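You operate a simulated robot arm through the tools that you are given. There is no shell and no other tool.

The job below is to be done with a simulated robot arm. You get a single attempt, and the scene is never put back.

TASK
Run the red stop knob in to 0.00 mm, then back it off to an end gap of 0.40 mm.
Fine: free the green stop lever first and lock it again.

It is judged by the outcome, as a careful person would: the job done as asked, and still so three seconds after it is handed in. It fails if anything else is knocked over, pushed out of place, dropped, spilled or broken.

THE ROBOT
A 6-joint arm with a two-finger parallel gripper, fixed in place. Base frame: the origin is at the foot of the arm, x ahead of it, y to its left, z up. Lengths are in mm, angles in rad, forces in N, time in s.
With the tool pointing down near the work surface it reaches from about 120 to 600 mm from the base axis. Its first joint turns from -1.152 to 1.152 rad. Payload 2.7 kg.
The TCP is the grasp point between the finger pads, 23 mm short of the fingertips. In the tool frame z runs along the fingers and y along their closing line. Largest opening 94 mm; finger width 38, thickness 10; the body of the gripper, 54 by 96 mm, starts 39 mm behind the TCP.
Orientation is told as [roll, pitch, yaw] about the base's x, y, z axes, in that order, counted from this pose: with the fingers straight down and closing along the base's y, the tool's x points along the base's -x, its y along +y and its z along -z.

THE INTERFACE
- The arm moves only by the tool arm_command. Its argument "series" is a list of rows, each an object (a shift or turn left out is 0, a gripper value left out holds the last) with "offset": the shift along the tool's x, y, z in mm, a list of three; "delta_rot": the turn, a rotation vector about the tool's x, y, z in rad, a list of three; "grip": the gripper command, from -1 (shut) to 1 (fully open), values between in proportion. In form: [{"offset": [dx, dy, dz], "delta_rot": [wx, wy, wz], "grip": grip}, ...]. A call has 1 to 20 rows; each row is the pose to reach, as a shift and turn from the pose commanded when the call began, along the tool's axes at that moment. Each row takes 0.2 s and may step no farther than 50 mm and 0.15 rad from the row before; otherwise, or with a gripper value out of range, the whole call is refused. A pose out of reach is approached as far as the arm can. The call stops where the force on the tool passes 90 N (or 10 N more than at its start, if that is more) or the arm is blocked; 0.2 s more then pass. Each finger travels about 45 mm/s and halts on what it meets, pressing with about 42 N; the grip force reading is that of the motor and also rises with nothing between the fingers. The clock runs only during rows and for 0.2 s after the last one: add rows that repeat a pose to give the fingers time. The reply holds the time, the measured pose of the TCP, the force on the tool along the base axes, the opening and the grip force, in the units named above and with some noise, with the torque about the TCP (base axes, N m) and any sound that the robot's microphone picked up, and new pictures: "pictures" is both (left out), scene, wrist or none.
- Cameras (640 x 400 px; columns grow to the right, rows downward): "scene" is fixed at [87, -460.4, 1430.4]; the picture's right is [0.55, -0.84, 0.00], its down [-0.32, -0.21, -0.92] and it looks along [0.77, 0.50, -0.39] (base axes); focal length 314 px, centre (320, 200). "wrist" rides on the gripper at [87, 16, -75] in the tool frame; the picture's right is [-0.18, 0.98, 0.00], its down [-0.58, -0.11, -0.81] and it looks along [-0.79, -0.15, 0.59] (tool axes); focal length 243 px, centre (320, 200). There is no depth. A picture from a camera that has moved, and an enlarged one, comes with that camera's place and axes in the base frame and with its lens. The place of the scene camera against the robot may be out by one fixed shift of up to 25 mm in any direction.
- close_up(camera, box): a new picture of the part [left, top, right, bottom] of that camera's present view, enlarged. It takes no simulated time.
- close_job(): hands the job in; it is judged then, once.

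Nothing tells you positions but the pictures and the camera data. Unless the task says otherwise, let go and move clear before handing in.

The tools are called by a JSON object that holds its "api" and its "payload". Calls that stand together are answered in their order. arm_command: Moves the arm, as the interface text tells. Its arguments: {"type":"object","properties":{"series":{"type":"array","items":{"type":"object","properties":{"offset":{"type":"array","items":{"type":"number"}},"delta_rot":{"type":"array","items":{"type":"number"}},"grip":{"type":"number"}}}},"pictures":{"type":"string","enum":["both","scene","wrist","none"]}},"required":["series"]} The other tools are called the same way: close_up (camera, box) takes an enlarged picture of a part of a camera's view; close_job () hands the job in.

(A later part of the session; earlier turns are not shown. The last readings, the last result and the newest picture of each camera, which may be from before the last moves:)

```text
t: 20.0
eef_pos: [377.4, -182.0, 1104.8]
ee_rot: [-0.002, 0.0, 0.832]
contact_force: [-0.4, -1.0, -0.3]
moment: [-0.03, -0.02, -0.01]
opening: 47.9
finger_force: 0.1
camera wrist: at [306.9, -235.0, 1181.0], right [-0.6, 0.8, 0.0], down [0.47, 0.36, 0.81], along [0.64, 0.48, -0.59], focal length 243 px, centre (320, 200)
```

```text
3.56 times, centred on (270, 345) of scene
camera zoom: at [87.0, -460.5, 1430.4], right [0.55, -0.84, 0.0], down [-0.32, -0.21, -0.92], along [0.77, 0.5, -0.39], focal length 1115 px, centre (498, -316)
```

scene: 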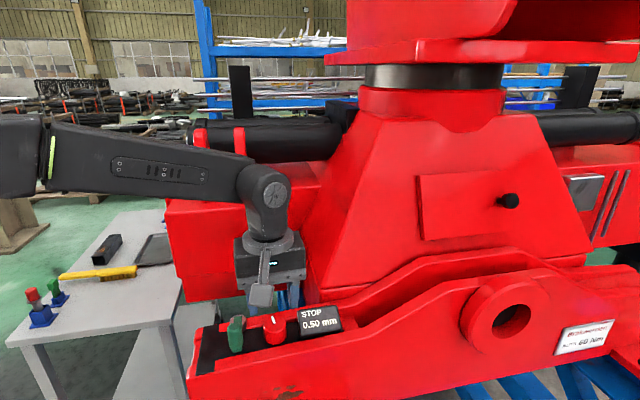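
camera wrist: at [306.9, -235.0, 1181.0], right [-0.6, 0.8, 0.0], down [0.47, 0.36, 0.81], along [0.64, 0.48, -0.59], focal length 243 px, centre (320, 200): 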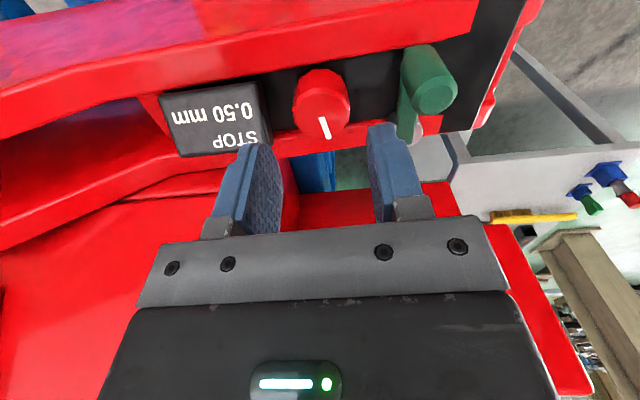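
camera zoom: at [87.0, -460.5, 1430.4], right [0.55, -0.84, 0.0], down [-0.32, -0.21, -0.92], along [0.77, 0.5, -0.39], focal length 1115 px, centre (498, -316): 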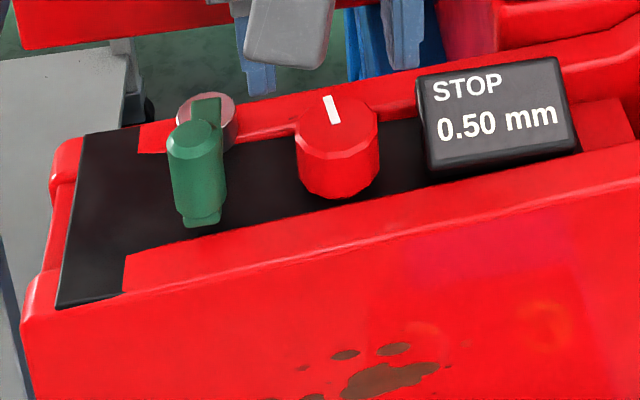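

Close up, the gap between knob and display is only about 13–15 mm, too tight for a finger there. I will instead turn the gripper so the fingers close across the beam, doing that higher up.

{"api": "arm_command", "payload": {"series": [{"offset": [-1, 0, -25], "delta_rot": [0, 0, 0.1]}, {"offset": [-2.5, 0.2, -45], "delta_rot": [0, 0, 0.24]}, {"offset": [-2.5, 0.2, -45], "delta_rot": [0, 0, 0.38]}, {"offset": [-2.5, 0.2, -45], "delta_rot": [0, 0, 0.52]}, {"offset": [-2.5, 0.2, -45], "delta_rot": [0, 0, 0.66]}, {"offset": [-2.5, 0.2, -45], "delta_rot": [0, 0, 0.8]}, {"offset": [-2.5, 0.2, -45], "delta_rot": [0, 0, 0.94]}, {"offset": [-2.5, 0.2, -45], "delta_rot": [0, 0, 1.08]}, {"offset": [-2.5, 0.2, -45], "delta_rot": [0, 0, 1.22]}, {"offset": [-2.5, 0.2, -45], "delta_rot": [0, 0, 1.36]}, {"offset": [-2.5, 0.2, -45], "delta_rot": [0, 0, 1.5]}, {"offset": [-2.5, 0.2, -45], "delta_rot": [0, 0, 1.6]}, {"offset": [-2.5, 0.2, -45], "delta_rot": [0, 0, 1.69]}, {"offset": [-2.5, 0.2, -45], "delta_rot": [0, 0, 1.69]}], "pictures": "both"}}

{"api": "close_up", "payload": {"camera": "wrist", "box": [200, 60, 440, 210]}}

{"api": "close_up", "payload": {"camera": "scene", "box": [180, 200, 420, 350]}}

```text
t: 23.0
eef_pos: [378.5, -178.6, 1150.9]
ee_rot: [0.0, -0.003, -0.864]
contact_force: [-0.3, 0.2, 0.1]
moment: [0.02, -0.02, -0.02]
opening: 48.0
finger_force: 0.1
camera wrist: at [334.6, -103.8, 1225.7], right [0.87, 0.5, 0.0], down [0.3, -0.51, 0.81], along [0.4, -0.7, -0.59], focal length 243 px, centre (320, 200)
```

scene: 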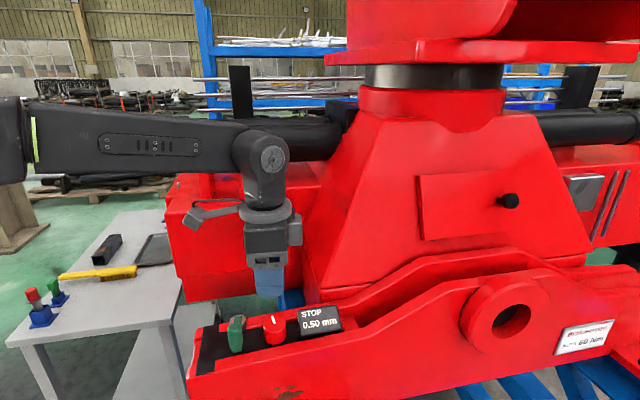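
wrist: 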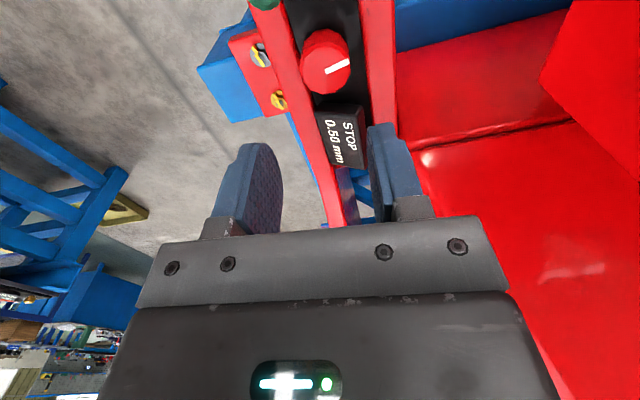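

```text
2.67 times, centred on (320, 135) of wrist
camera zoom: at [334.6, -103.8, 1225.7], right [0.87, 0.5, 0.0], down [0.3, -0.51, 0.81], along [0.4, -0.7, -0.59], focal length 647 px, centre (320, 373)
```

zoom: 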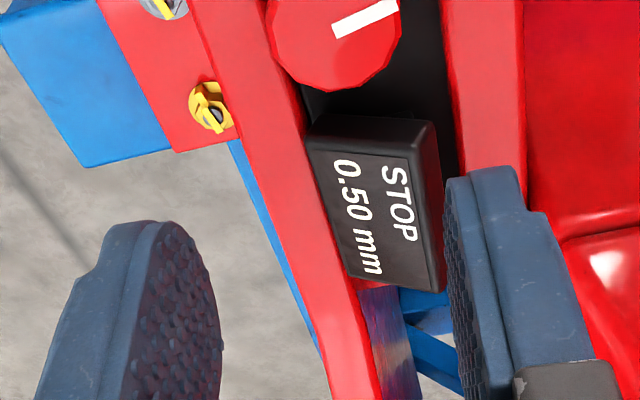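

```text
2.67 times, centred on (300, 275) of scene
camera zoom: at [87.0, -460.4, 1430.4], right [0.55, -0.84, 0.0], down [-0.32, -0.21, -0.92], along [0.77, 0.5, -0.39], focal length 836 px, centre (373, 0)
```

zoom: 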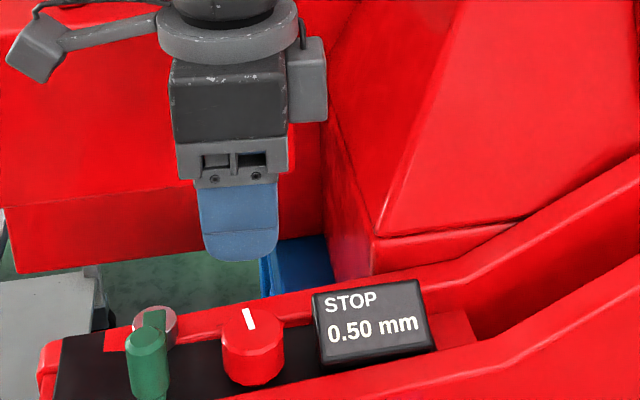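

The gripper is now across the beam and the tower is well clear (about 75 mm away on the far side). I check the knob centre from this view.

{"api": "close_up", "payload": {"camera": "wrist", "box": [250, 0, 410, 100]}}

```text
4.00 times, centred on (330, 50) of wrist
camera zoom: at [334.6, -103.8, 1225.7], right [0.87, 0.5, 0.0], down [0.3, -0.51, 0.81], along [0.4, -0.7, -0.59], focal length 970 px, centre (280, 800)
```

zoom: 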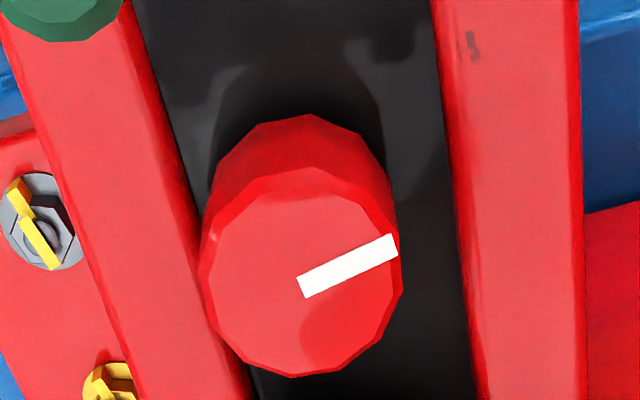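

I shift to centre on the knob and come down to just above it for a final check.

{"api": "arm_command", "payload": {"series": [{"offset": [1.5, 3.5, 20]}, {"offset": [1.5, 3.5, 45]}, {"offset": [1.5, 3.5, 65]}, {"offset": [1.5, 3.5, 65]}, {"offset": [1.5, 3.5, 65]}], "pictures": "wrist"}}

{"api": "close_up", "payload": {"camera": "wrist", "box": [230, 80, 410, 192]}}

```text
t: 24.2
eef_pos: [380.4, -175.3, 1085.3]
ee_rot: [0.001, 0.0, -0.861]
contact_force: [0.2, -0.2, 0.1]
moment: [0.0, 0.0, 0.01]
opening: 48.1
finger_force: 0.0
camera wrist: at [336.1, -100.1, 1160.2], right [0.86, 0.5, 0.0], down [0.3, -0.51, 0.81], along [0.4, -0.7, -0.59], focal length 243 px, centre (320, 200)
```

wrist: 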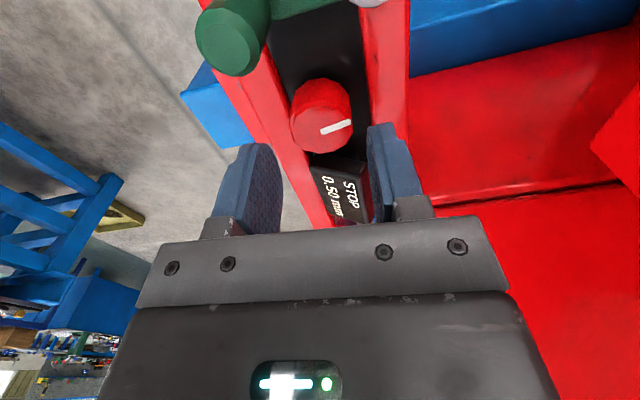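

```text
3.56 times, centred on (320, 136) of wrist
camera zoom: at [336.1, -100.1, 1160.2], right [0.86, 0.5, 0.0], down [0.3, -0.51, 0.81], along [0.4, -0.7, -0.59], focal length 863 px, centre (320, 428)
```

zoom: 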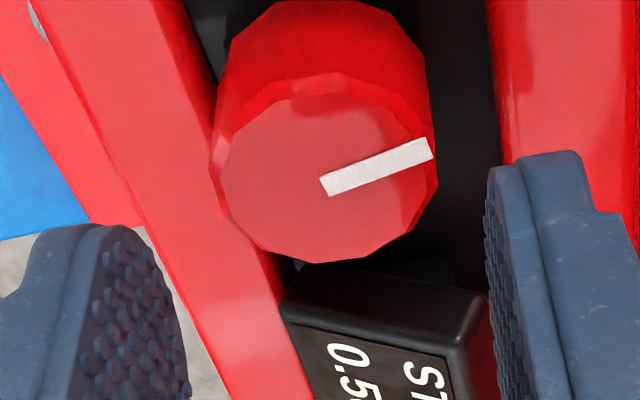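

Centring is within about 1 mm. I narrow the opening to 44 mm and lower around the knob, watching for contact.

{"api": "arm_command", "payload": {"series": [{"offset": [0.5, 0.6, 5], "grip": -0.06}, {"offset": [0.5, 0.6, 15], "grip": -0.06}, {"offset": [0.5, 0.6, 25], "grip": -0.06}, {"offset": [0.5, 0.6, 31], "grip": -0.06}, {"offset": [0.5, 0.6, 35], "grip": -0.06}, {"offset": [0.5, 0.6, 35], "grip": -0.06}], "pictures": "both"}}

{"api": "close_up", "payload": {"camera": "wrist", "box": [200, 90, 440, 240]}}

{"api": "close_up", "payload": {"camera": "scene", "box": [180, 290, 360, 400]}}

```text
t: 25.6
eef_pos: [381.4, -175.2, 1050.3]
ee_rot: [0.001, -0.001, -0.859]
contact_force: [0.1, 0.2, -0.1]
moment: [0.0, -0.01, -0.01]
opening: 44.0
finger_force: 0.0
camera wrist: at [336.6, -100.0, 1125.5], right [0.86, 0.5, 0.0], down [0.3, -0.51, 0.81], along [0.41, -0.7, -0.59], focal length 243 px, centre (320, 200)
```

scene: 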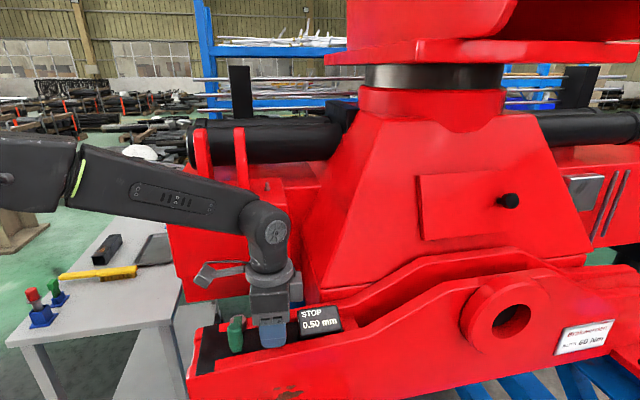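
wrist: 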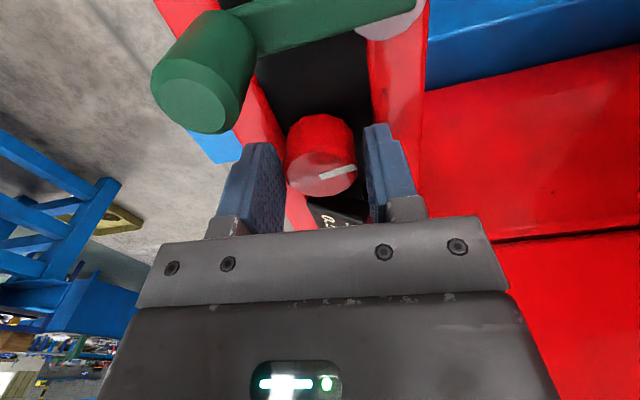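

```text
2.67 times, centred on (320, 165) of wrist
camera zoom: at [336.6, -100.0, 1125.5], right [0.86, 0.5, 0.0], down [0.3, -0.51, 0.81], along [0.41, -0.7, -0.59], focal length 647 px, centre (320, 293)
```

zoom: 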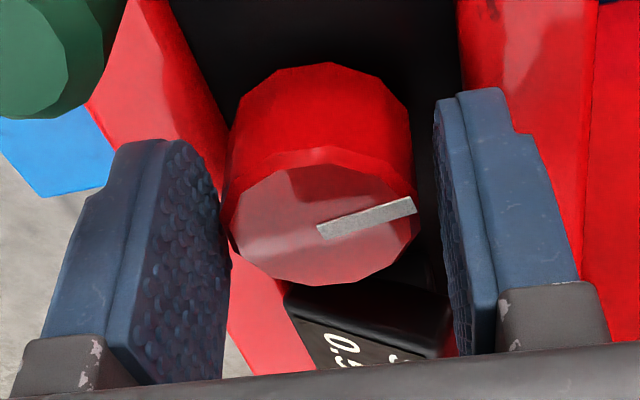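

```text
3.56 times, centred on (270, 345) of scene
camera zoom: at [87.0, -460.4, 1430.4], right [0.55, -0.84, 0.0], down [-0.32, -0.21, -0.92], along [0.77, 0.5, -0.39], focal length 1115 px, centre (498, -316)
```

zoom: 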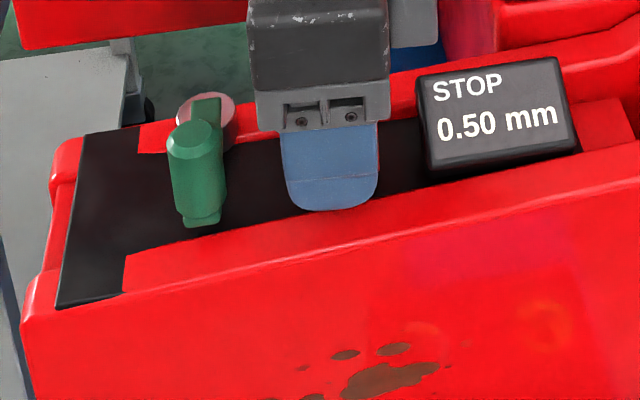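

Everything lines up and nothing touches. I close on the knob.

{"api": "arm_command", "payload": {"series": [{"offset": [0, 0, 0], "grip": -0.15}, {"offset": [0, 0, 0], "grip": -0.3}, {"offset": [0, 0, 0], "grip": -0.6}, {"offset": [0, 0, 0], "grip": -0.6}], "pictures": "none"}}

{"api": "arm_command", "payload": {"series": [{"delta_rot": [0, 0, 0.03]}, {"delta_rot": [0, 0, 0.06]}, {"delta_rot": [0, 0, 0.06]}], "pictures": "none"}}

{"api": "close_up", "payload": {"camera": "scene", "box": [220, 290, 360, 378]}}

```text
t: 26.6
eef_pos: [379.7, -175.2, 1051.1]
ee_rot: [0.0, -0.001, -0.862]
contact_force: [-2.3, -1.0, -1.5]
moment: [0.07, -0.28, -0.02]
opening: 37.8
finger_force: 44.5
```

```text
t: 27.4
eef_pos: [379.8, -175.5, 1051.0]
ee_rot: [0.001, 0.0, -0.922]
contact_force: [-1.4, -7.2, -3.3]
moment: [0.71, -0.12, -0.02]
opening: 37.6
finger_force: 44.6
```

```text
4.55 times, centred on (290, 334) of scene
camera zoom: at [87.0, -460.7, 1430.3], right [0.55, -0.84, 0.0], down [-0.32, -0.21, -0.92], along [0.77, 0.5, -0.39], focal length 1425 px, centre (456, -409)
```

zoom: 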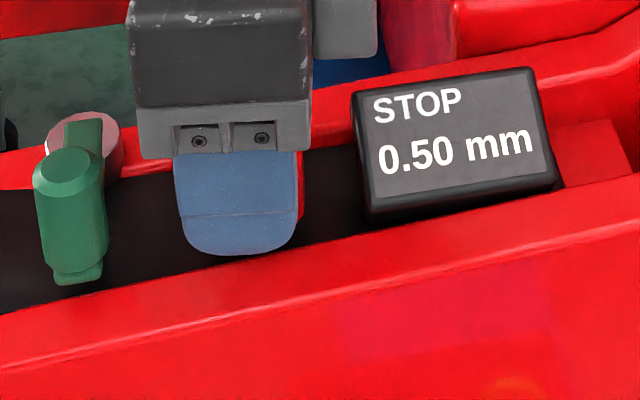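

Almost no resisting torque, so the knob seems free. I turn it clockwise further and read the display.

{"api": "arm_command", "payload": {"series": [{"delta_rot": [0, 0, 0.06]}, {"delta_rot": [0, 0, 0.12]}, {"delta_rot": [0, 0, 0.18]}, {"delta_rot": [0, 0, 0.24]}, {"delta_rot": [0, 0, 0.24]}], "pictures": "wrist"}}

{"api": "close_up", "payload": {"camera": "scene", "box": [220, 290, 360, 378]}}

{"api": "close_up", "payload": {"camera": "wrist", "box": [200, 90, 440, 240]}}

```text
t: 28.6
eef_pos: [380.7, -174.4, 1049.9]
ee_rot: [0.003, -0.003, -1.16]
contact_force: [9.7, 0.3, 2.1]
moment: [-0.19, 0.73, 0.01]
opening: 37.8
finger_force: 45.1
camera wrist: at [361.2, -90.1, 1125.4], right [0.97, 0.22, 0.0], down [0.13, -0.57, 0.81], along [0.18, -0.79, -0.59], focal length 243 px, centre (320, 200)
```

wrist: 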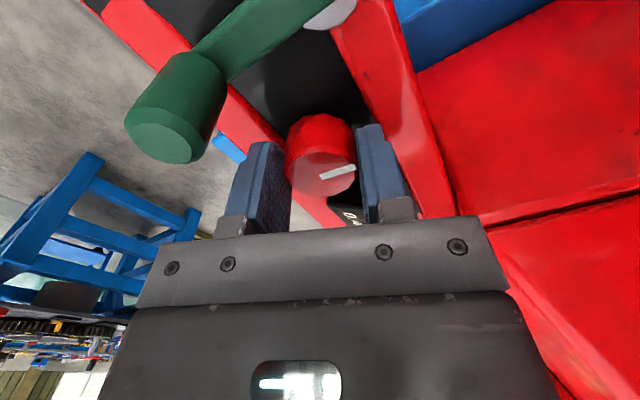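

```text
4.55 times, centred on (290, 334) of scene
camera zoom: at [87.3, -460.4, 1430.4], right [0.55, -0.84, 0.0], down [-0.33, -0.21, -0.92], along [0.77, 0.5, -0.39], focal length 1425 px, centre (456, -409)
```

zoom: 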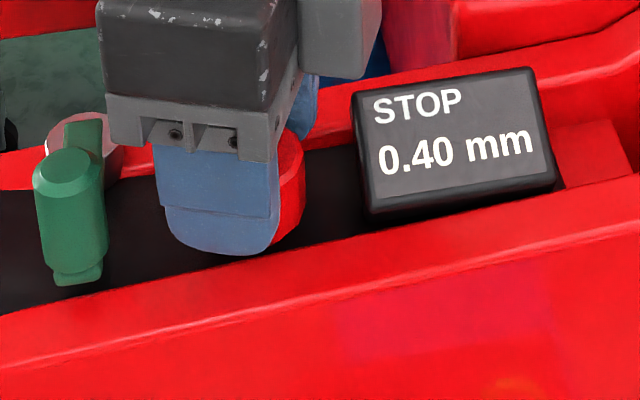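

```text
2.67 times, centred on (320, 165) of wrist
camera zoom: at [361.2, -90.1, 1125.4], right [0.97, 0.22, 0.0], down [0.13, -0.57, 0.81], along [0.18, -0.79, -0.59], focal length 647 px, centre (320, 293)
```

zoom: 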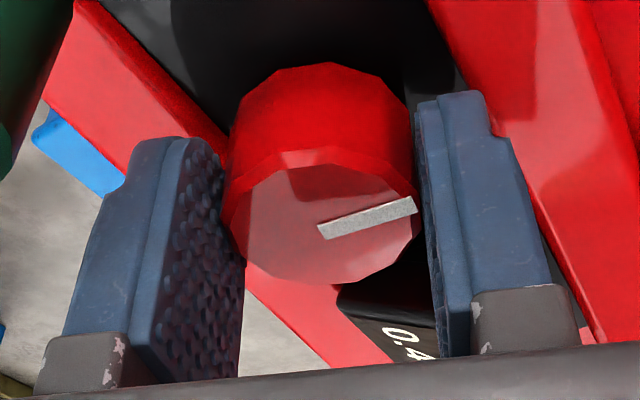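

0.30 rad clockwise took the reading from 0.50 to 0.40, so clockwise runs it in. I take a smaller step to learn the resolution.

{"api": "arm_command", "payload": {"series": [{"delta_rot": [0, 0, 0.05]}, {"delta_rot": [0, 0, 0.05]}], "pictures": "none"}}

{"api": "close_up", "payload": {"camera": "scene", "box": [220, 290, 360, 378]}}

{"api": "arm_command", "payload": {"series": [{"delta_rot": [0, 0, 0.05]}, {"delta_rot": [0, 0, 0.05]}], "pictures": "none"}}

{"api": "close_up", "payload": {"camera": "scene", "box": [220, 290, 360, 378]}}

```text
t: 29.2
eef_pos: [380.8, -175.7, 1050.0]
ee_rot: [0.0, -0.003, -1.208]
contact_force: [10.5, 1.9, -2.4]
moment: [-1.03, -0.46, 0.03]
opening: 38.2
finger_force: 44.7
```

```text
4.55 times, centred on (290, 334) of scene
camera zoom: at [87.3, -460.4, 1430.4], right [0.55, -0.84, 0.0], down [-0.33, -0.21, -0.92], along [0.77, 0.5, -0.39], focal length 1425 px, centre (456, -409)
```

zoom: 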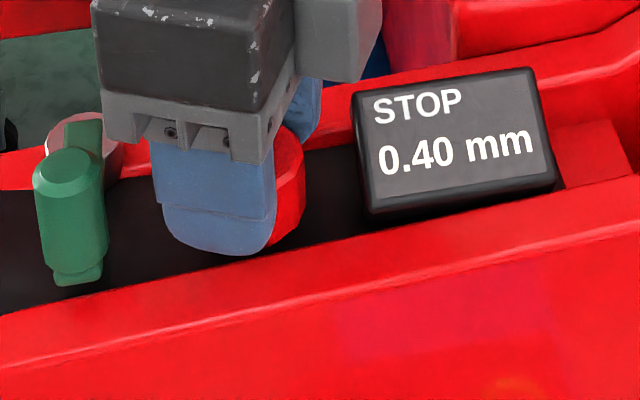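

```text
t: 29.8
eef_pos: [380.6, -174.4, 1051.2]
ee_rot: [0.003, -0.001, -1.26]
contact_force: [13.7, 5.9, 3.3]
moment: [-0.9, 0.17, 0.05]
opening: 37.8
finger_force: 45.2
```

```text
4.55 times, centred on (290, 334) of scene
camera zoom: at [87.4, -460.2, 1430.5], right [0.55, -0.84, 0.0], down [-0.33, -0.21, -0.92], along [0.77, 0.5, -0.39], focal length 1425 px, centre (456, -409)
```

zoom: 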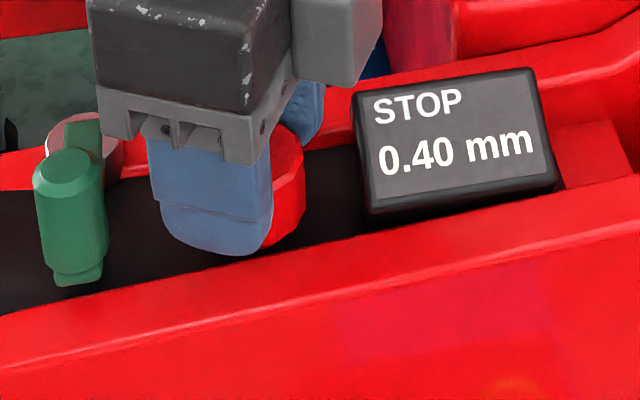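

The display seems to step coarsely, so I will use knob angle as well. I release, turn the gripper back in place and take a new grip.

{"api": "arm_command", "payload": {"series": [{"grip": -0.06}, {"grip": -0.06}, {"delta_rot": [0, 0, -0.14]}, {"delta_rot": [0, 0, -0.28]}, {"delta_rot": [0, 0, -0.42]}, {"delta_rot": [0, 0, -0.56]}, {"delta_rot": [0, 0, -0.7]}, {"delta_rot": [0, 0, -0.84]}, {"delta_rot": [0, 0, -0.95]}, {"delta_rot": [0, 0, -0.95]}], "pictures": "wrist"}}

{"api": "close_up", "payload": {"camera": "wrist", "box": [200, 90, 440, 240]}}

{"api": "close_up", "payload": {"camera": "scene", "box": [220, 290, 360, 378]}}

```text
t: 32.0
eef_pos: [381.1, -175.3, 1050.3]
ee_rot: [-0.002, -0.003, -0.308]
contact_force: [0.4, -1.0, -0.1]
moment: [0.01, 0.02, -0.02]
opening: 44.0
finger_force: 0.0
camera wrist: at [303.4, -134.6, 1125.2], right [0.47, 0.88, 0.0], down [0.52, -0.28, 0.81], along [0.71, -0.38, -0.59], focal length 243 px, centre (320, 200)
```

wrist: 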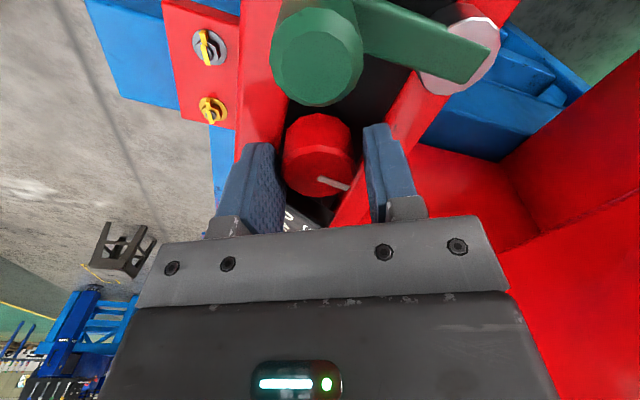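

```text
2.67 times, centred on (320, 165) of wrist
camera zoom: at [303.4, -134.6, 1125.2], right [0.47, 0.88, 0.0], down [0.52, -0.28, 0.81], along [0.71, -0.38, -0.59], focal length 647 px, centre (320, 293)
```

zoom: 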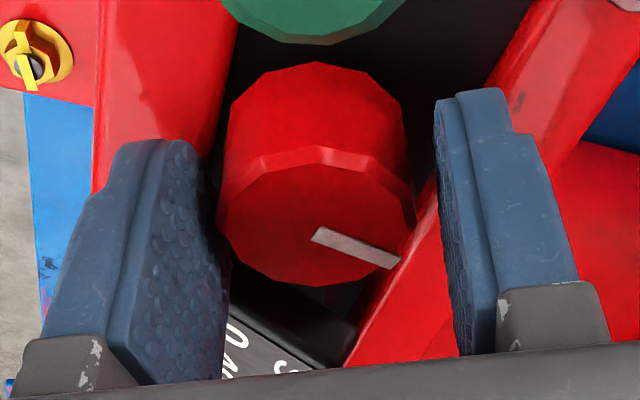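

```text
4.55 times, centred on (290, 334) of scene
camera zoom: at [87.0, -460.4, 1430.4], right [0.55, -0.84, 0.0], down [-0.32, -0.21, -0.92], along [0.77, 0.5, -0.39], focal length 1425 px, centre (456, -409)
```

zoom: 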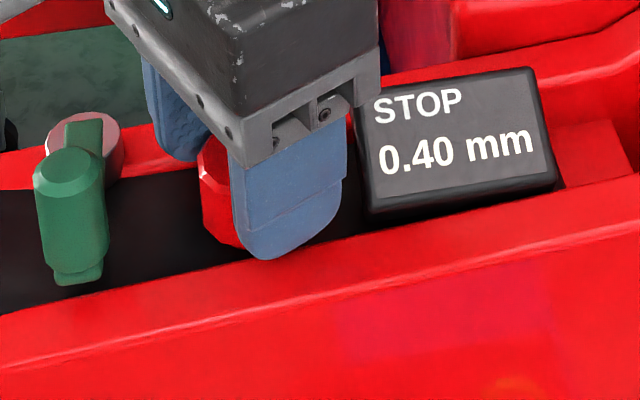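

No contact during the return. I correct centring slightly, grip again and turn clockwise in steps, reading the display at each.

{"api": "arm_command", "payload": {"series": [{"offset": [0.7, -0.3, 0], "grip": -0.06}, {"offset": [0.7, -0.3, 0], "grip": -0.2}, {"offset": [0.7, -0.3, 0], "grip": -0.6}, {"offset": [0.7, -0.3, 0], "grip": -0.6}], "pictures": "none"}}

{"api": "arm_command", "payload": {"series": [{"delta_rot": [0, 0, 0.05]}, {"delta_rot": [0, 0, 0.1]}, {"delta_rot": [0, 0, 0.1]}], "pictures": "none"}}

{"api": "close_up", "payload": {"camera": "scene", "box": [290, 300, 350, 340]}}

{"api": "arm_command", "payload": {"series": [{"delta_rot": [0, 0, 0.05]}, {"delta_rot": [0, 0, 0.1]}, {"delta_rot": [0, 0, 0.1]}], "pictures": "none"}}

{"api": "close_up", "payload": {"camera": "scene", "box": [290, 300, 350, 340]}}

{"api": "arm_command", "payload": {"series": [{"delta_rot": [0, 0, 0.05]}, {"delta_rot": [0, 0, 0.1]}, {"delta_rot": [0, 0, 0.1]}], "pictures": "none"}}

{"api": "close_up", "payload": {"camera": "scene", "box": [290, 300, 350, 340]}}

```text
t: 33.0
eef_pos: [379.3, -175.9, 1048.2]
ee_rot: [-0.002, -0.002, -0.311]
contact_force: [-2.1, -10.1, -2.7]
moment: [0.12, -0.16, -0.02]
opening: 37.8
finger_force: 45.5
```

```text
t: 33.8
eef_pos: [380.8, -176.0, 1050.6]
ee_rot: [0.0, 0.001, -0.412]
contact_force: [-7.1, -12.5, -12.4]
moment: [-0.2, -1.28, -0.03]
opening: 37.6
finger_force: 45.0
```

```text
10.00 times, centred on (320, 320) of scene
camera zoom: at [86.9, -460.9, 1430.3], right [0.55, -0.84, 0.0], down [-0.32, -0.21, -0.92], along [0.77, 0.5, -0.39], focal length 3136 px, centre (320, -1000)
```

zoom: 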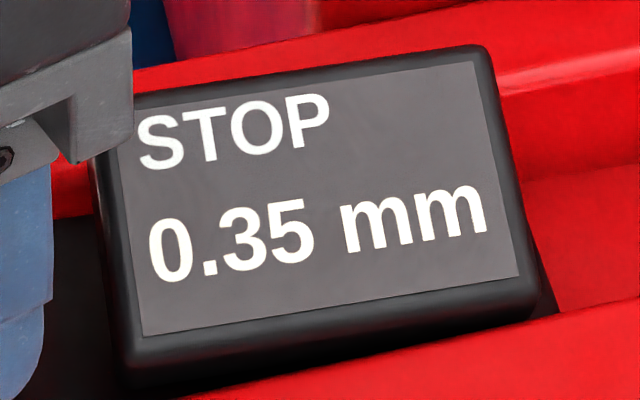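

```text
t: 34.6
eef_pos: [379.4, -175.5, 1049.7]
ee_rot: [-0.002, 0.002, -0.512]
contact_force: [0.0, -12.7, -15.4]
moment: [0.51, 0.34, -0.02]
opening: 37.5
finger_force: 45.4
```

```text
10.00 times, centred on (320, 320) of scene
camera zoom: at [87.2, -460.9, 1430.2], right [0.55, -0.84, 0.0], down [-0.33, -0.21, -0.92], along [0.77, 0.5, -0.39], focal length 3136 px, centre (320, -1000)
```

zoom: 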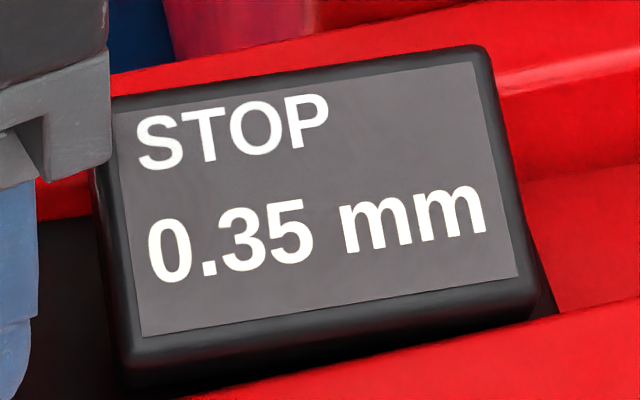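

```text
t: 35.4
eef_pos: [380.3, -176.1, 1049.5]
ee_rot: [0.0, 0.001, -0.609]
contact_force: [-0.4, -14.2, -16.0]
moment: [0.9, 0.71, -0.04]
opening: 37.6
finger_force: 45.1
```

```text
10.00 times, centred on (320, 320) of scene
camera zoom: at [87.2, -461.0, 1430.2], right [0.55, -0.84, 0.0], down [-0.33, -0.21, -0.92], along [0.77, 0.5, -0.39], focal length 3136 px, centre (320, -1000)
```

zoom: 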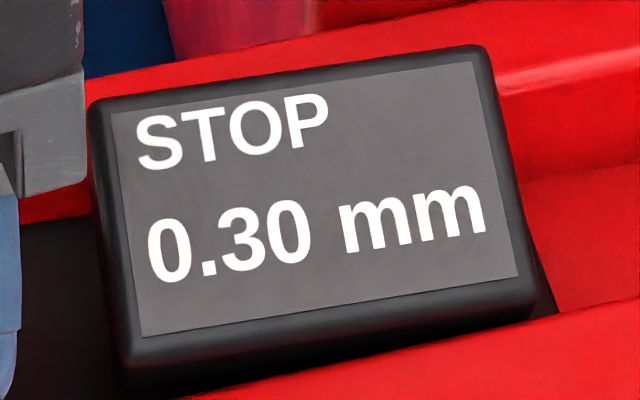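

The display steps in 0.05 mm, and about 0.2 rad corresponds to 0.05 mm. I continue clockwise in this grip.

{"api": "arm_command", "payload": {"series": [{"delta_rot": [0, 0, 0.1]}, {"delta_rot": [0, 0, 0.2]}, {"delta_rot": [0, 0, 0.3]}, {"delta_rot": [0, 0, 0.3]}], "pictures": "none"}}

{"api": "close_up", "payload": {"camera": "scene", "box": [290, 300, 350, 340]}}

{"api": "arm_command", "payload": {"series": [{"delta_rot": [0, 0, 0.1]}, {"delta_rot": [0, 0, 0.2]}, {"delta_rot": [0, 0, 0.35]}, {"delta_rot": [0, 0, 0.35]}], "pictures": "wrist"}}

{"api": "close_up", "payload": {"camera": "scene", "box": [220, 290, 360, 378]}}

{"api": "close_up", "payload": {"camera": "wrist", "box": [200, 90, 440, 240]}}

```text
t: 36.4
eef_pos: [380.3, -175.2, 1050.8]
ee_rot: [0.001, -0.002, -0.91]
contact_force: [12.1, -5.8, -22.6]
moment: [-0.37, 0.43, 0.01]
opening: 37.8
finger_force: 44.8
```

```text
10.00 times, centred on (320, 320) of scene
camera zoom: at [87.6, -460.7, 1430.3], right [0.55, -0.84, 0.0], down [-0.33, -0.21, -0.92], along [0.77, 0.5, -0.39], focal length 3136 px, centre (320, -1000)
```

zoom: 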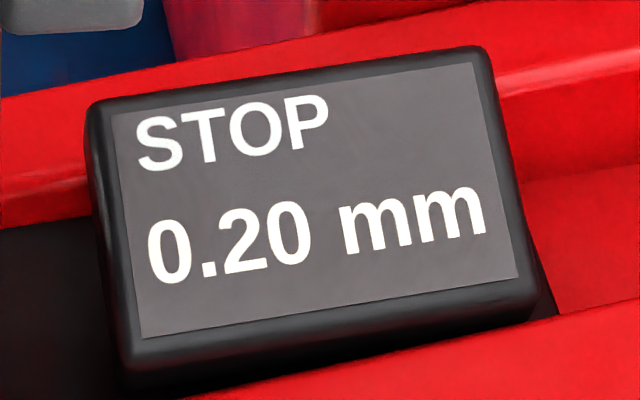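

```text
t: 37.4
eef_pos: [380.1, -174.3, 1050.0]
ee_rot: [0.002, -0.001, -1.263]
contact_force: [23.3, 4.1, -24.4]
moment: [-0.55, 0.36, 0.08]
opening: 37.8
finger_force: 45.0
camera wrist: at [370.1, -88.4, 1124.9], right [0.99, 0.12, 0.0], down [0.07, -0.59, 0.81], along [0.1, -0.8, -0.59], focal length 243 px, centre (320, 200)
```

wrist: 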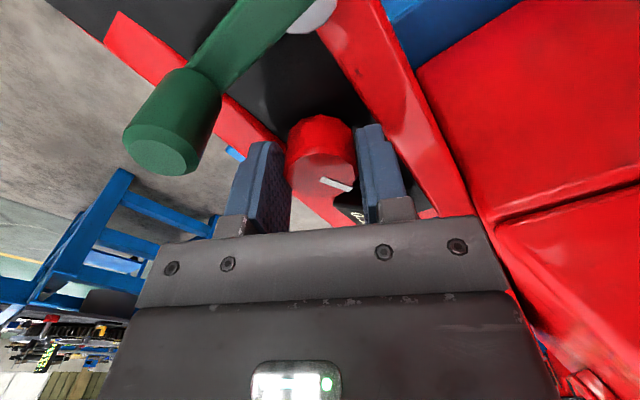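

```text
4.55 times, centred on (290, 334) of scene
camera zoom: at [88.0, -460.4, 1430.4], right [0.55, -0.84, 0.0], down [-0.33, -0.21, -0.92], along [0.77, 0.5, -0.39], focal length 1425 px, centre (456, -409)
```

zoom: 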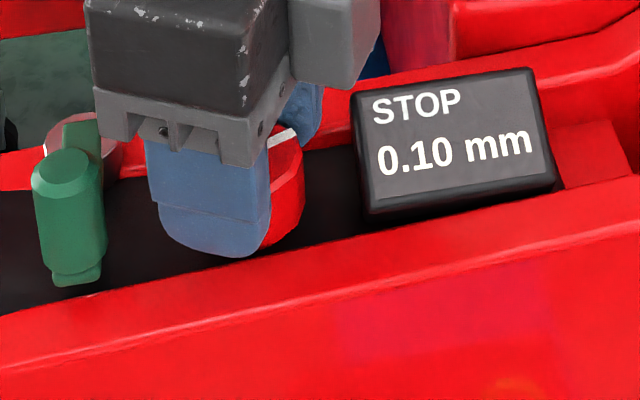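

```text
2.67 times, centred on (320, 165) of wrist
camera zoom: at [370.1, -88.4, 1124.9], right [0.99, 0.12, 0.0], down [0.07, -0.59, 0.81], along [0.1, -0.8, -0.59], focal length 647 px, centre (320, 293)
```

zoom: 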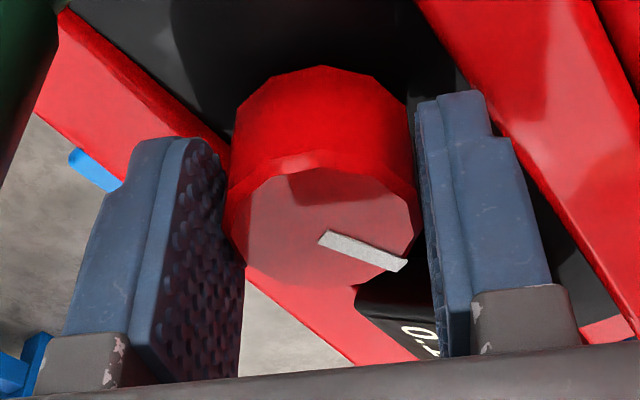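

The reading is 0.10 mm after about 1.35 rad. I regrip once more, moving the centre by about 1 mm as the side forces suggest.

{"api": "arm_command", "payload": {"series": [{"grip": -0.06}, {"grip": -0.06}, {"offset": [-0.7, 0.4, 0], "delta_rot": [0, 0, -0.14]}, {"offset": [-1.3, 0.8, 0], "delta_rot": [0, 0, -0.28]}, {"offset": [-1.3, 0.8, 0], "delta_rot": [0, 0, -0.42]}, {"offset": [-1.3, 0.8, 0], "delta_rot": [0, 0, -0.56]}, {"offset": [-1.3, 0.8, 0], "delta_rot": [0, 0, -0.7]}, {"offset": [-1.3, 0.8, 0], "delta_rot": [0, 0, -0.84]}, {"offset": [-1.3, 0.8, 0], "delta_rot": [0, 0, -0.95]}, {"offset": [-1.3, 0.8, 0], "delta_rot": [0, 0, -0.95]}], "pictures": "wrist"}}

{"api": "close_up", "payload": {"camera": "wrist", "box": [200, 90, 440, 240]}}

{"api": "close_up", "payload": {"camera": "scene", "box": [220, 290, 360, 378]}}

```text
t: 39.6
eef_pos: [382.2, -176.1, 1050.9]
ee_rot: [-0.003, 0.001, -0.308]
contact_force: [-0.1, 0.2, 0.6]
moment: [-0.03, 0.02, 0.02]
opening: 44.1
finger_force: 0.1
camera wrist: at [303.7, -135.3, 1125.5], right [0.47, 0.88, 0.0], down [0.52, -0.28, 0.81], along [0.71, -0.38, -0.59], focal length 243 px, centre (320, 200)
```

wrist: 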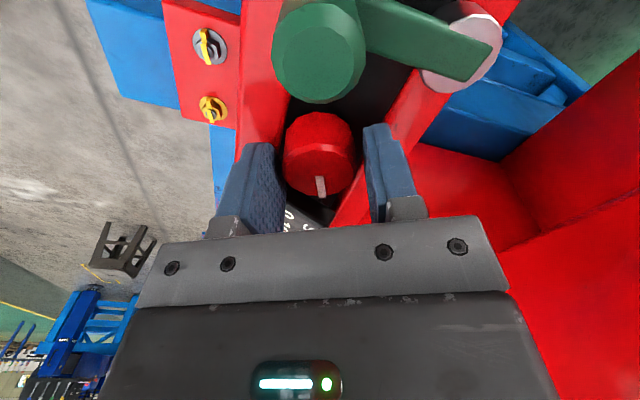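

```text
2.67 times, centred on (320, 165) of wrist
camera zoom: at [303.7, -135.3, 1125.5], right [0.47, 0.88, 0.0], down [0.52, -0.28, 0.81], along [0.71, -0.38, -0.59], focal length 647 px, centre (320, 293)
```

zoom: 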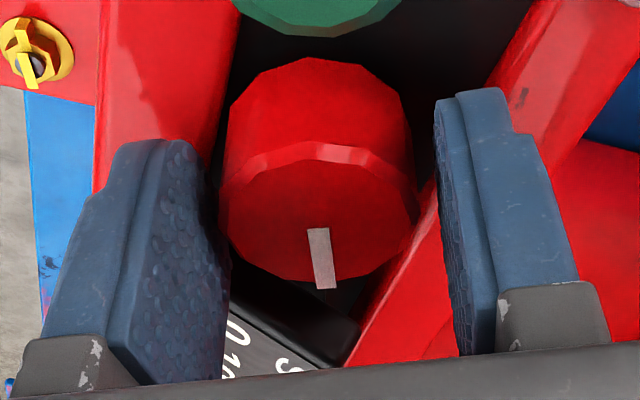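

```text
4.55 times, centred on (290, 334) of scene
camera zoom: at [87.0, -460.4, 1430.4], right [0.55, -0.84, 0.0], down [-0.32, -0.21, -0.92], along [0.77, 0.5, -0.39], focal length 1425 px, centre (456, -409)
```

zoom: 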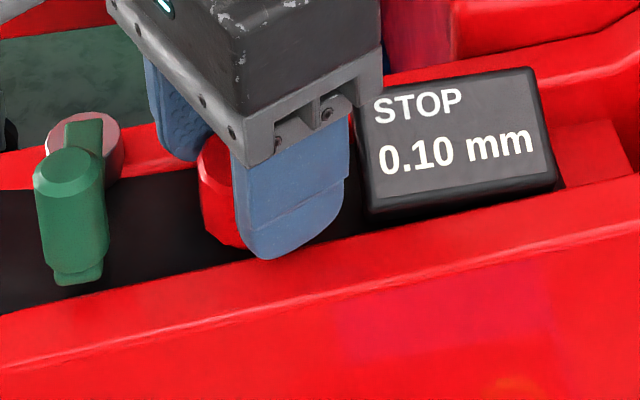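

Centring looks good and the knob held its reading at 0.10. I grip again and run in carefully to zero, watching torque.

{"api": "arm_command", "payload": {"series": [{"grip": -0.2}, {"grip": -0.6}, {"grip": -0.6}], "pictures": "none"}}

{"api": "arm_command", "payload": {"series": [{"delta_rot": [0, 0, 0.1]}, {"delta_rot": [0, 0, 0.2]}, {"delta_rot": [0, 0, 0.2]}], "pictures": "none"}}

{"api": "close_up", "payload": {"camera": "scene", "box": [290, 300, 350, 340]}}

{"api": "arm_command", "payload": {"series": [{"delta_rot": [0, 0, 0.05]}, {"delta_rot": [0, 0, 0.1]}, {"delta_rot": [0, 0, 0.1]}], "pictures": "none"}}

{"api": "close_up", "payload": {"camera": "scene", "box": [290, 300, 350, 340]}}

```text
t: 40.4
eef_pos: [380.8, -177.4, 1050.5]
ee_rot: [-0.002, 0.0, -0.311]
contact_force: [-1.1, -7.1, -1.0]
moment: [0.23, 0.04, -0.01]
opening: 37.7
finger_force: 44.4
```

```text
t: 41.2
eef_pos: [380.8, -174.7, 1050.2]
ee_rot: [-0.001, -0.001, -0.511]
contact_force: [5.4, -5.7, 0.3]
moment: [0.45, 0.72, 0.01]
opening: 37.7
finger_force: 45.0
```

```text
10.00 times, centred on (320, 320) of scene
camera zoom: at [87.2, -460.6, 1430.3], right [0.55, -0.84, 0.0], down [-0.33, -0.21, -0.92], along [0.77, 0.5, -0.39], focal length 3136 px, centre (320, -1000)
```

zoom: 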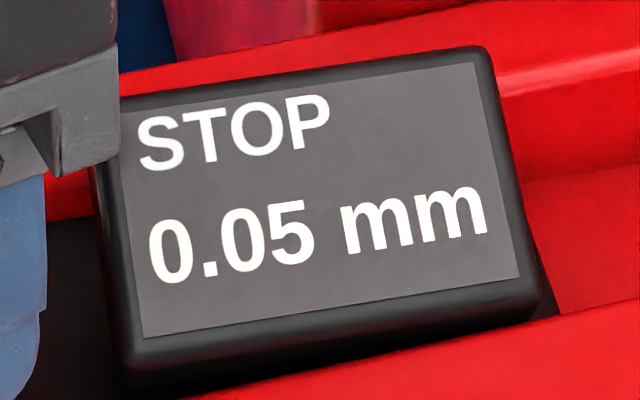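

```text
t: 42.0
eef_pos: [381.8, -175.7, 1050.9]
ee_rot: [0.001, -0.003, -0.611]
contact_force: [7.4, -5.4, 7.6]
moment: [0.84, 0.61, -0.02]
opening: 37.4
finger_force: 45.1
```

```text
10.00 times, centred on (320, 320) of scene
camera zoom: at [87.1, -460.6, 1430.4], right [0.55, -0.84, 0.0], down [-0.32, -0.21, -0.92], along [0.77, 0.5, -0.39], focal length 3136 px, centre (320, -1000)
```

zoom: 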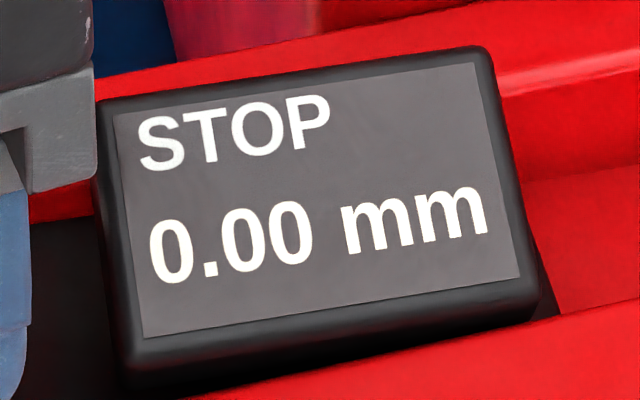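

The display shows 0.00. I continue in very small steps to feel for the true end stop.

{"api": "arm_command", "payload": {"series": [{"delta_rot": [0, 0, 0.03]}, {"delta_rot": [0, 0, 0.03]}], "pictures": "none"}}

{"api": "close_up", "payload": {"camera": "scene", "box": [290, 300, 350, 340]}}

{"api": "arm_command", "payload": {"series": [{"delta_rot": [0, 0, 0.03]}, {"delta_rot": [0, 0, 0.03]}], "pictures": "none"}}

{"api": "close_up", "payload": {"camera": "scene", "box": [290, 300, 350, 340]}}

```text
t: 42.6
eef_pos: [381.6, -175.7, 1050.3]
ee_rot: [0.0, -0.004, -0.641]
contact_force: [4.0, -3.2, 3.8]
moment: [-0.19, -1.14, 0.0]
opening: 37.4
finger_force: 45.3
```

```text
10.00 times, centred on (320, 320) of scene
camera zoom: at [87.0, -460.5, 1430.4], right [0.55, -0.84, 0.0], down [-0.32, -0.21, -0.92], along [0.77, 0.5, -0.39], focal length 3136 px, centre (320, -1000)
```

zoom: 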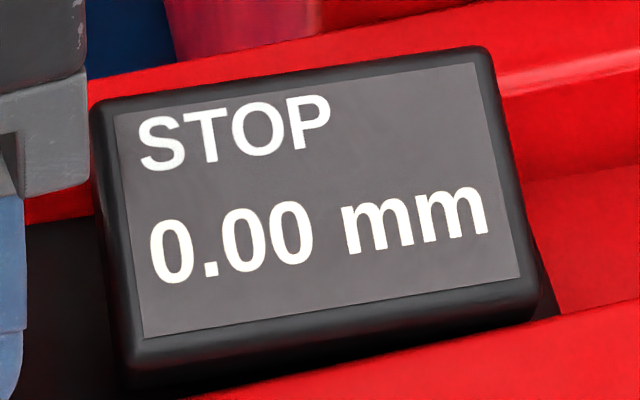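

```text
t: 43.2
eef_pos: [381.4, -176.5, 1051.4]
ee_rot: [0.0, -0.003, -0.671]
contact_force: [3.9, -6.4, 4.5]
moment: [-0.06, -1.31, 0.0]
opening: 37.6
finger_force: 44.9
```

```text
10.00 times, centred on (320, 320) of scene
camera zoom: at [87.0, -460.6, 1430.4], right [0.55, -0.84, 0.0], down [-0.32, -0.21, -0.92], along [0.77, 0.5, -0.39], focal length 3136 px, centre (320, -1000)
```

zoom: 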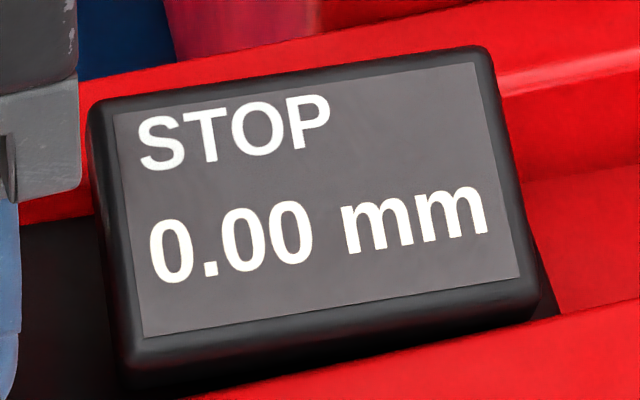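

{"api": "arm_command", "payload": {"series": [{"delta_rot": [0, 0, 0.03]}, {"delta_rot": [0, 0, 0.03]}], "pictures": "none"}}

{"api": "close_up", "payload": {"camera": "scene", "box": [290, 300, 350, 340]}}

{"api": "arm_command", "payload": {"series": [{"delta_rot": [0, 0, 0.03]}, {"delta_rot": [0, 0, 0.03]}], "pictures": "none"}}

{"api": "close_up", "payload": {"camera": "scene", "box": [290, 300, 350, 340]}}

```text
t: 43.8
eef_pos: [380.5, -175.2, 1050.2]
ee_rot: [-0.001, -0.004, -0.699]
contact_force: [5.4, -6.4, 6.3]
moment: [-0.38, -0.88, 0.01]
opening: 37.7
finger_force: 44.9
```

```text
10.00 times, centred on (320, 320) of scene
camera zoom: at [87.1, -460.6, 1430.4], right [0.55, -0.84, 0.0], down [-0.32, -0.21, -0.92], along [0.77, 0.5, -0.39], focal length 3136 px, centre (320, -1000)
```

zoom: 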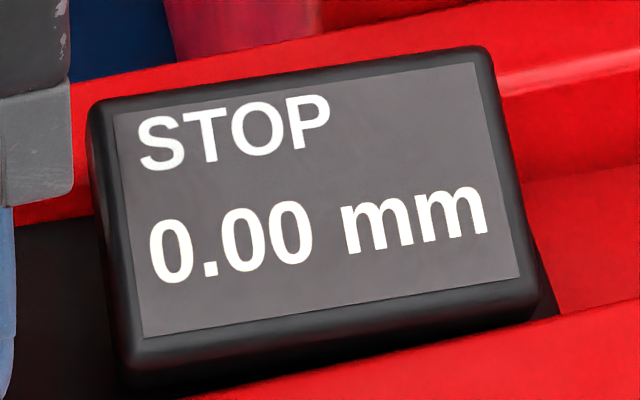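

```text
t: 44.4
eef_pos: [381.7, -177.8, 1050.1]
ee_rot: [0.001, -0.002, -0.728]
contact_force: [4.8, -7.4, 7.0]
moment: [-0.47, -0.87, -0.02]
opening: 37.8
finger_force: 44.6
```

```text
10.00 times, centred on (320, 320) of scene
camera zoom: at [87.0, -460.6, 1430.4], right [0.55, -0.84, 0.0], down [-0.32, -0.21, -0.92], along [0.77, 0.5, -0.39], focal length 3136 px, centre (320, -1000)
```

zoom: 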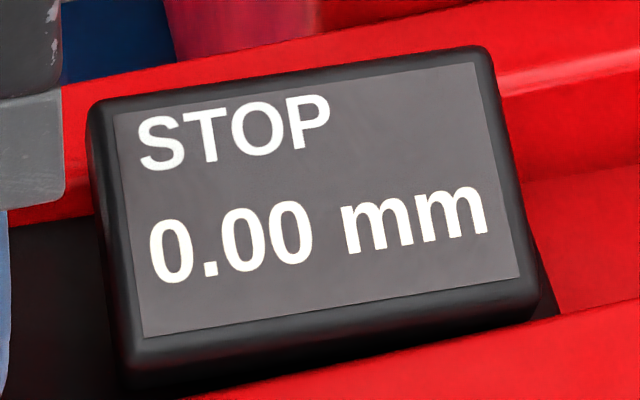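

{"api": "arm_command", "payload": {"series": [{"delta_rot": [0, 0, 0.0]}], "pictures": "wrist"}}

{"api": "close_up", "payload": {"camera": "wrist", "box": [200, 90, 440, 240]}}

```text
t: 44.8
eef_pos: [381.4, -176.5, 1048.9]
ee_rot: [-0.002, -0.003, -0.73]
contact_force: [5.6, -7.4, 7.6]
moment: [-0.24, -0.72, 0.04]
opening: 37.4
finger_force: 44.7
camera wrist: at [327.5, -107.4, 1125.4], right [0.79, 0.61, 0.0], down [0.36, -0.47, 0.81], along [0.49, -0.64, -0.59], focal length 243 px, centre (320, 200)
```

wrist: 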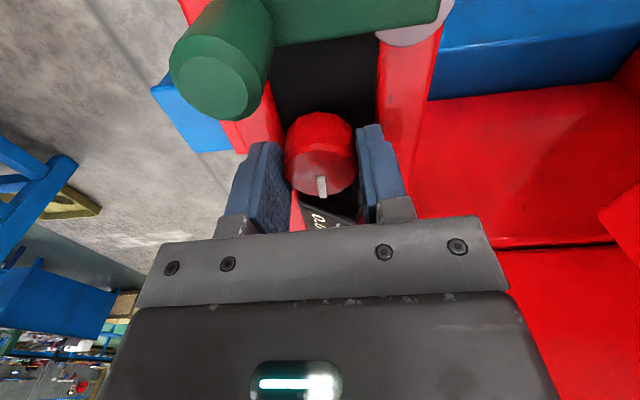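

```text
2.67 times, centred on (320, 165) of wrist
camera zoom: at [327.5, -107.4, 1125.4], right [0.79, 0.61, 0.0], down [0.36, -0.47, 0.81], along [0.49, -0.64, -0.59], focal length 647 px, centre (320, 293)
```

zoom: 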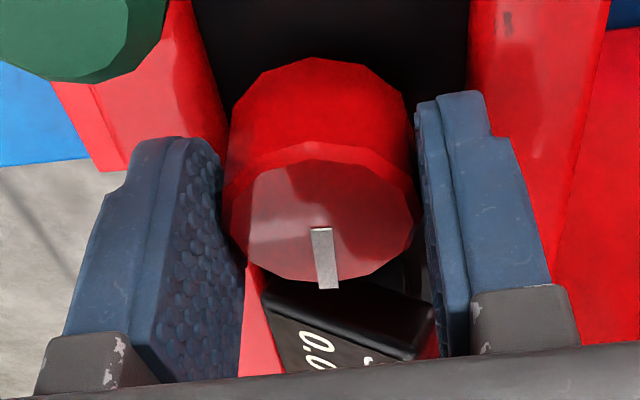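

The mark stays fixed relative to the fingers, so there is no slip. I take a few more tiny steps to feel for the end stop.

{"api": "arm_command", "payload": {"series": [{"delta_rot": [0, 0, 0.025]}, {"delta_rot": [0, 0, 0.025]}], "pictures": "none"}}

{"api": "close_up", "payload": {"camera": "scene", "box": [290, 300, 350, 340]}}

{"api": "arm_command", "payload": {"series": [{"delta_rot": [0, 0, 0.025]}, {"delta_rot": [0, 0, 0.025]}], "pictures": "none"}}

{"api": "close_up", "payload": {"camera": "scene", "box": [290, 300, 350, 340]}}

```text
t: 45.4
eef_pos: [379.2, -176.3, 1050.2]
ee_rot: [0.0, -0.001, -0.758]
contact_force: [8.6, -9.5, 5.9]
moment: [0.13, -0.38, 0.0]
opening: 37.6
finger_force: 44.8
```

```text
10.00 times, centred on (320, 320) of scene
camera zoom: at [87.1, -460.7, 1430.3], right [0.55, -0.84, 0.0], down [-0.32, -0.21, -0.92], along [0.77, 0.5, -0.39], focal length 3136 px, centre (320, -1000)
```

zoom: 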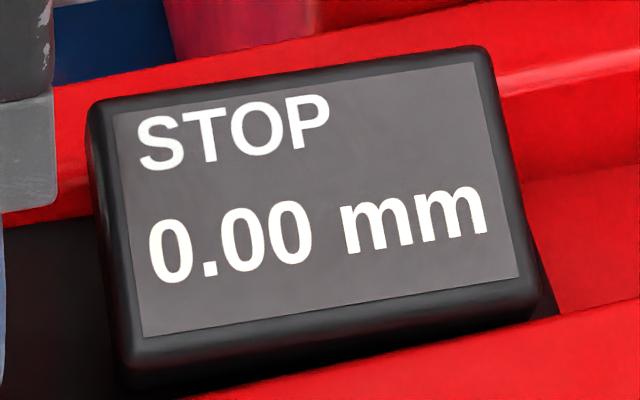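

```text
t: 46.0
eef_pos: [380.0, -175.0, 1050.5]
ee_rot: [0.0, 0.0, -0.782]
contact_force: [5.3, -6.5, 8.8]
moment: [-0.12, -0.5, 0.02]
opening: 37.6
finger_force: 45.2
```

```text
10.00 times, centred on (320, 320) of scene
camera zoom: at [87.0, -460.6, 1430.4], right [0.55, -0.84, 0.0], down [-0.32, -0.21, -0.92], along [0.77, 0.5, -0.39], focal length 3136 px, centre (320, -1000)
```

zoom: 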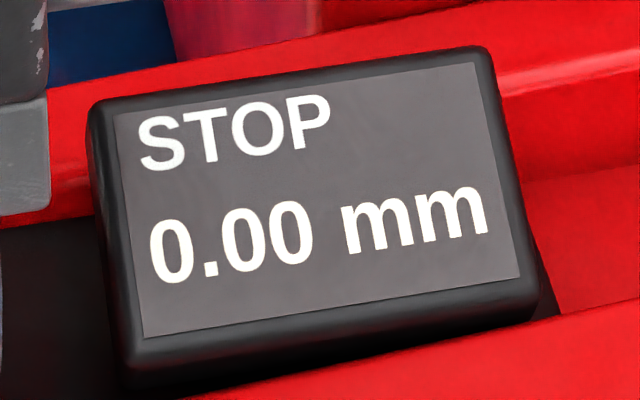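

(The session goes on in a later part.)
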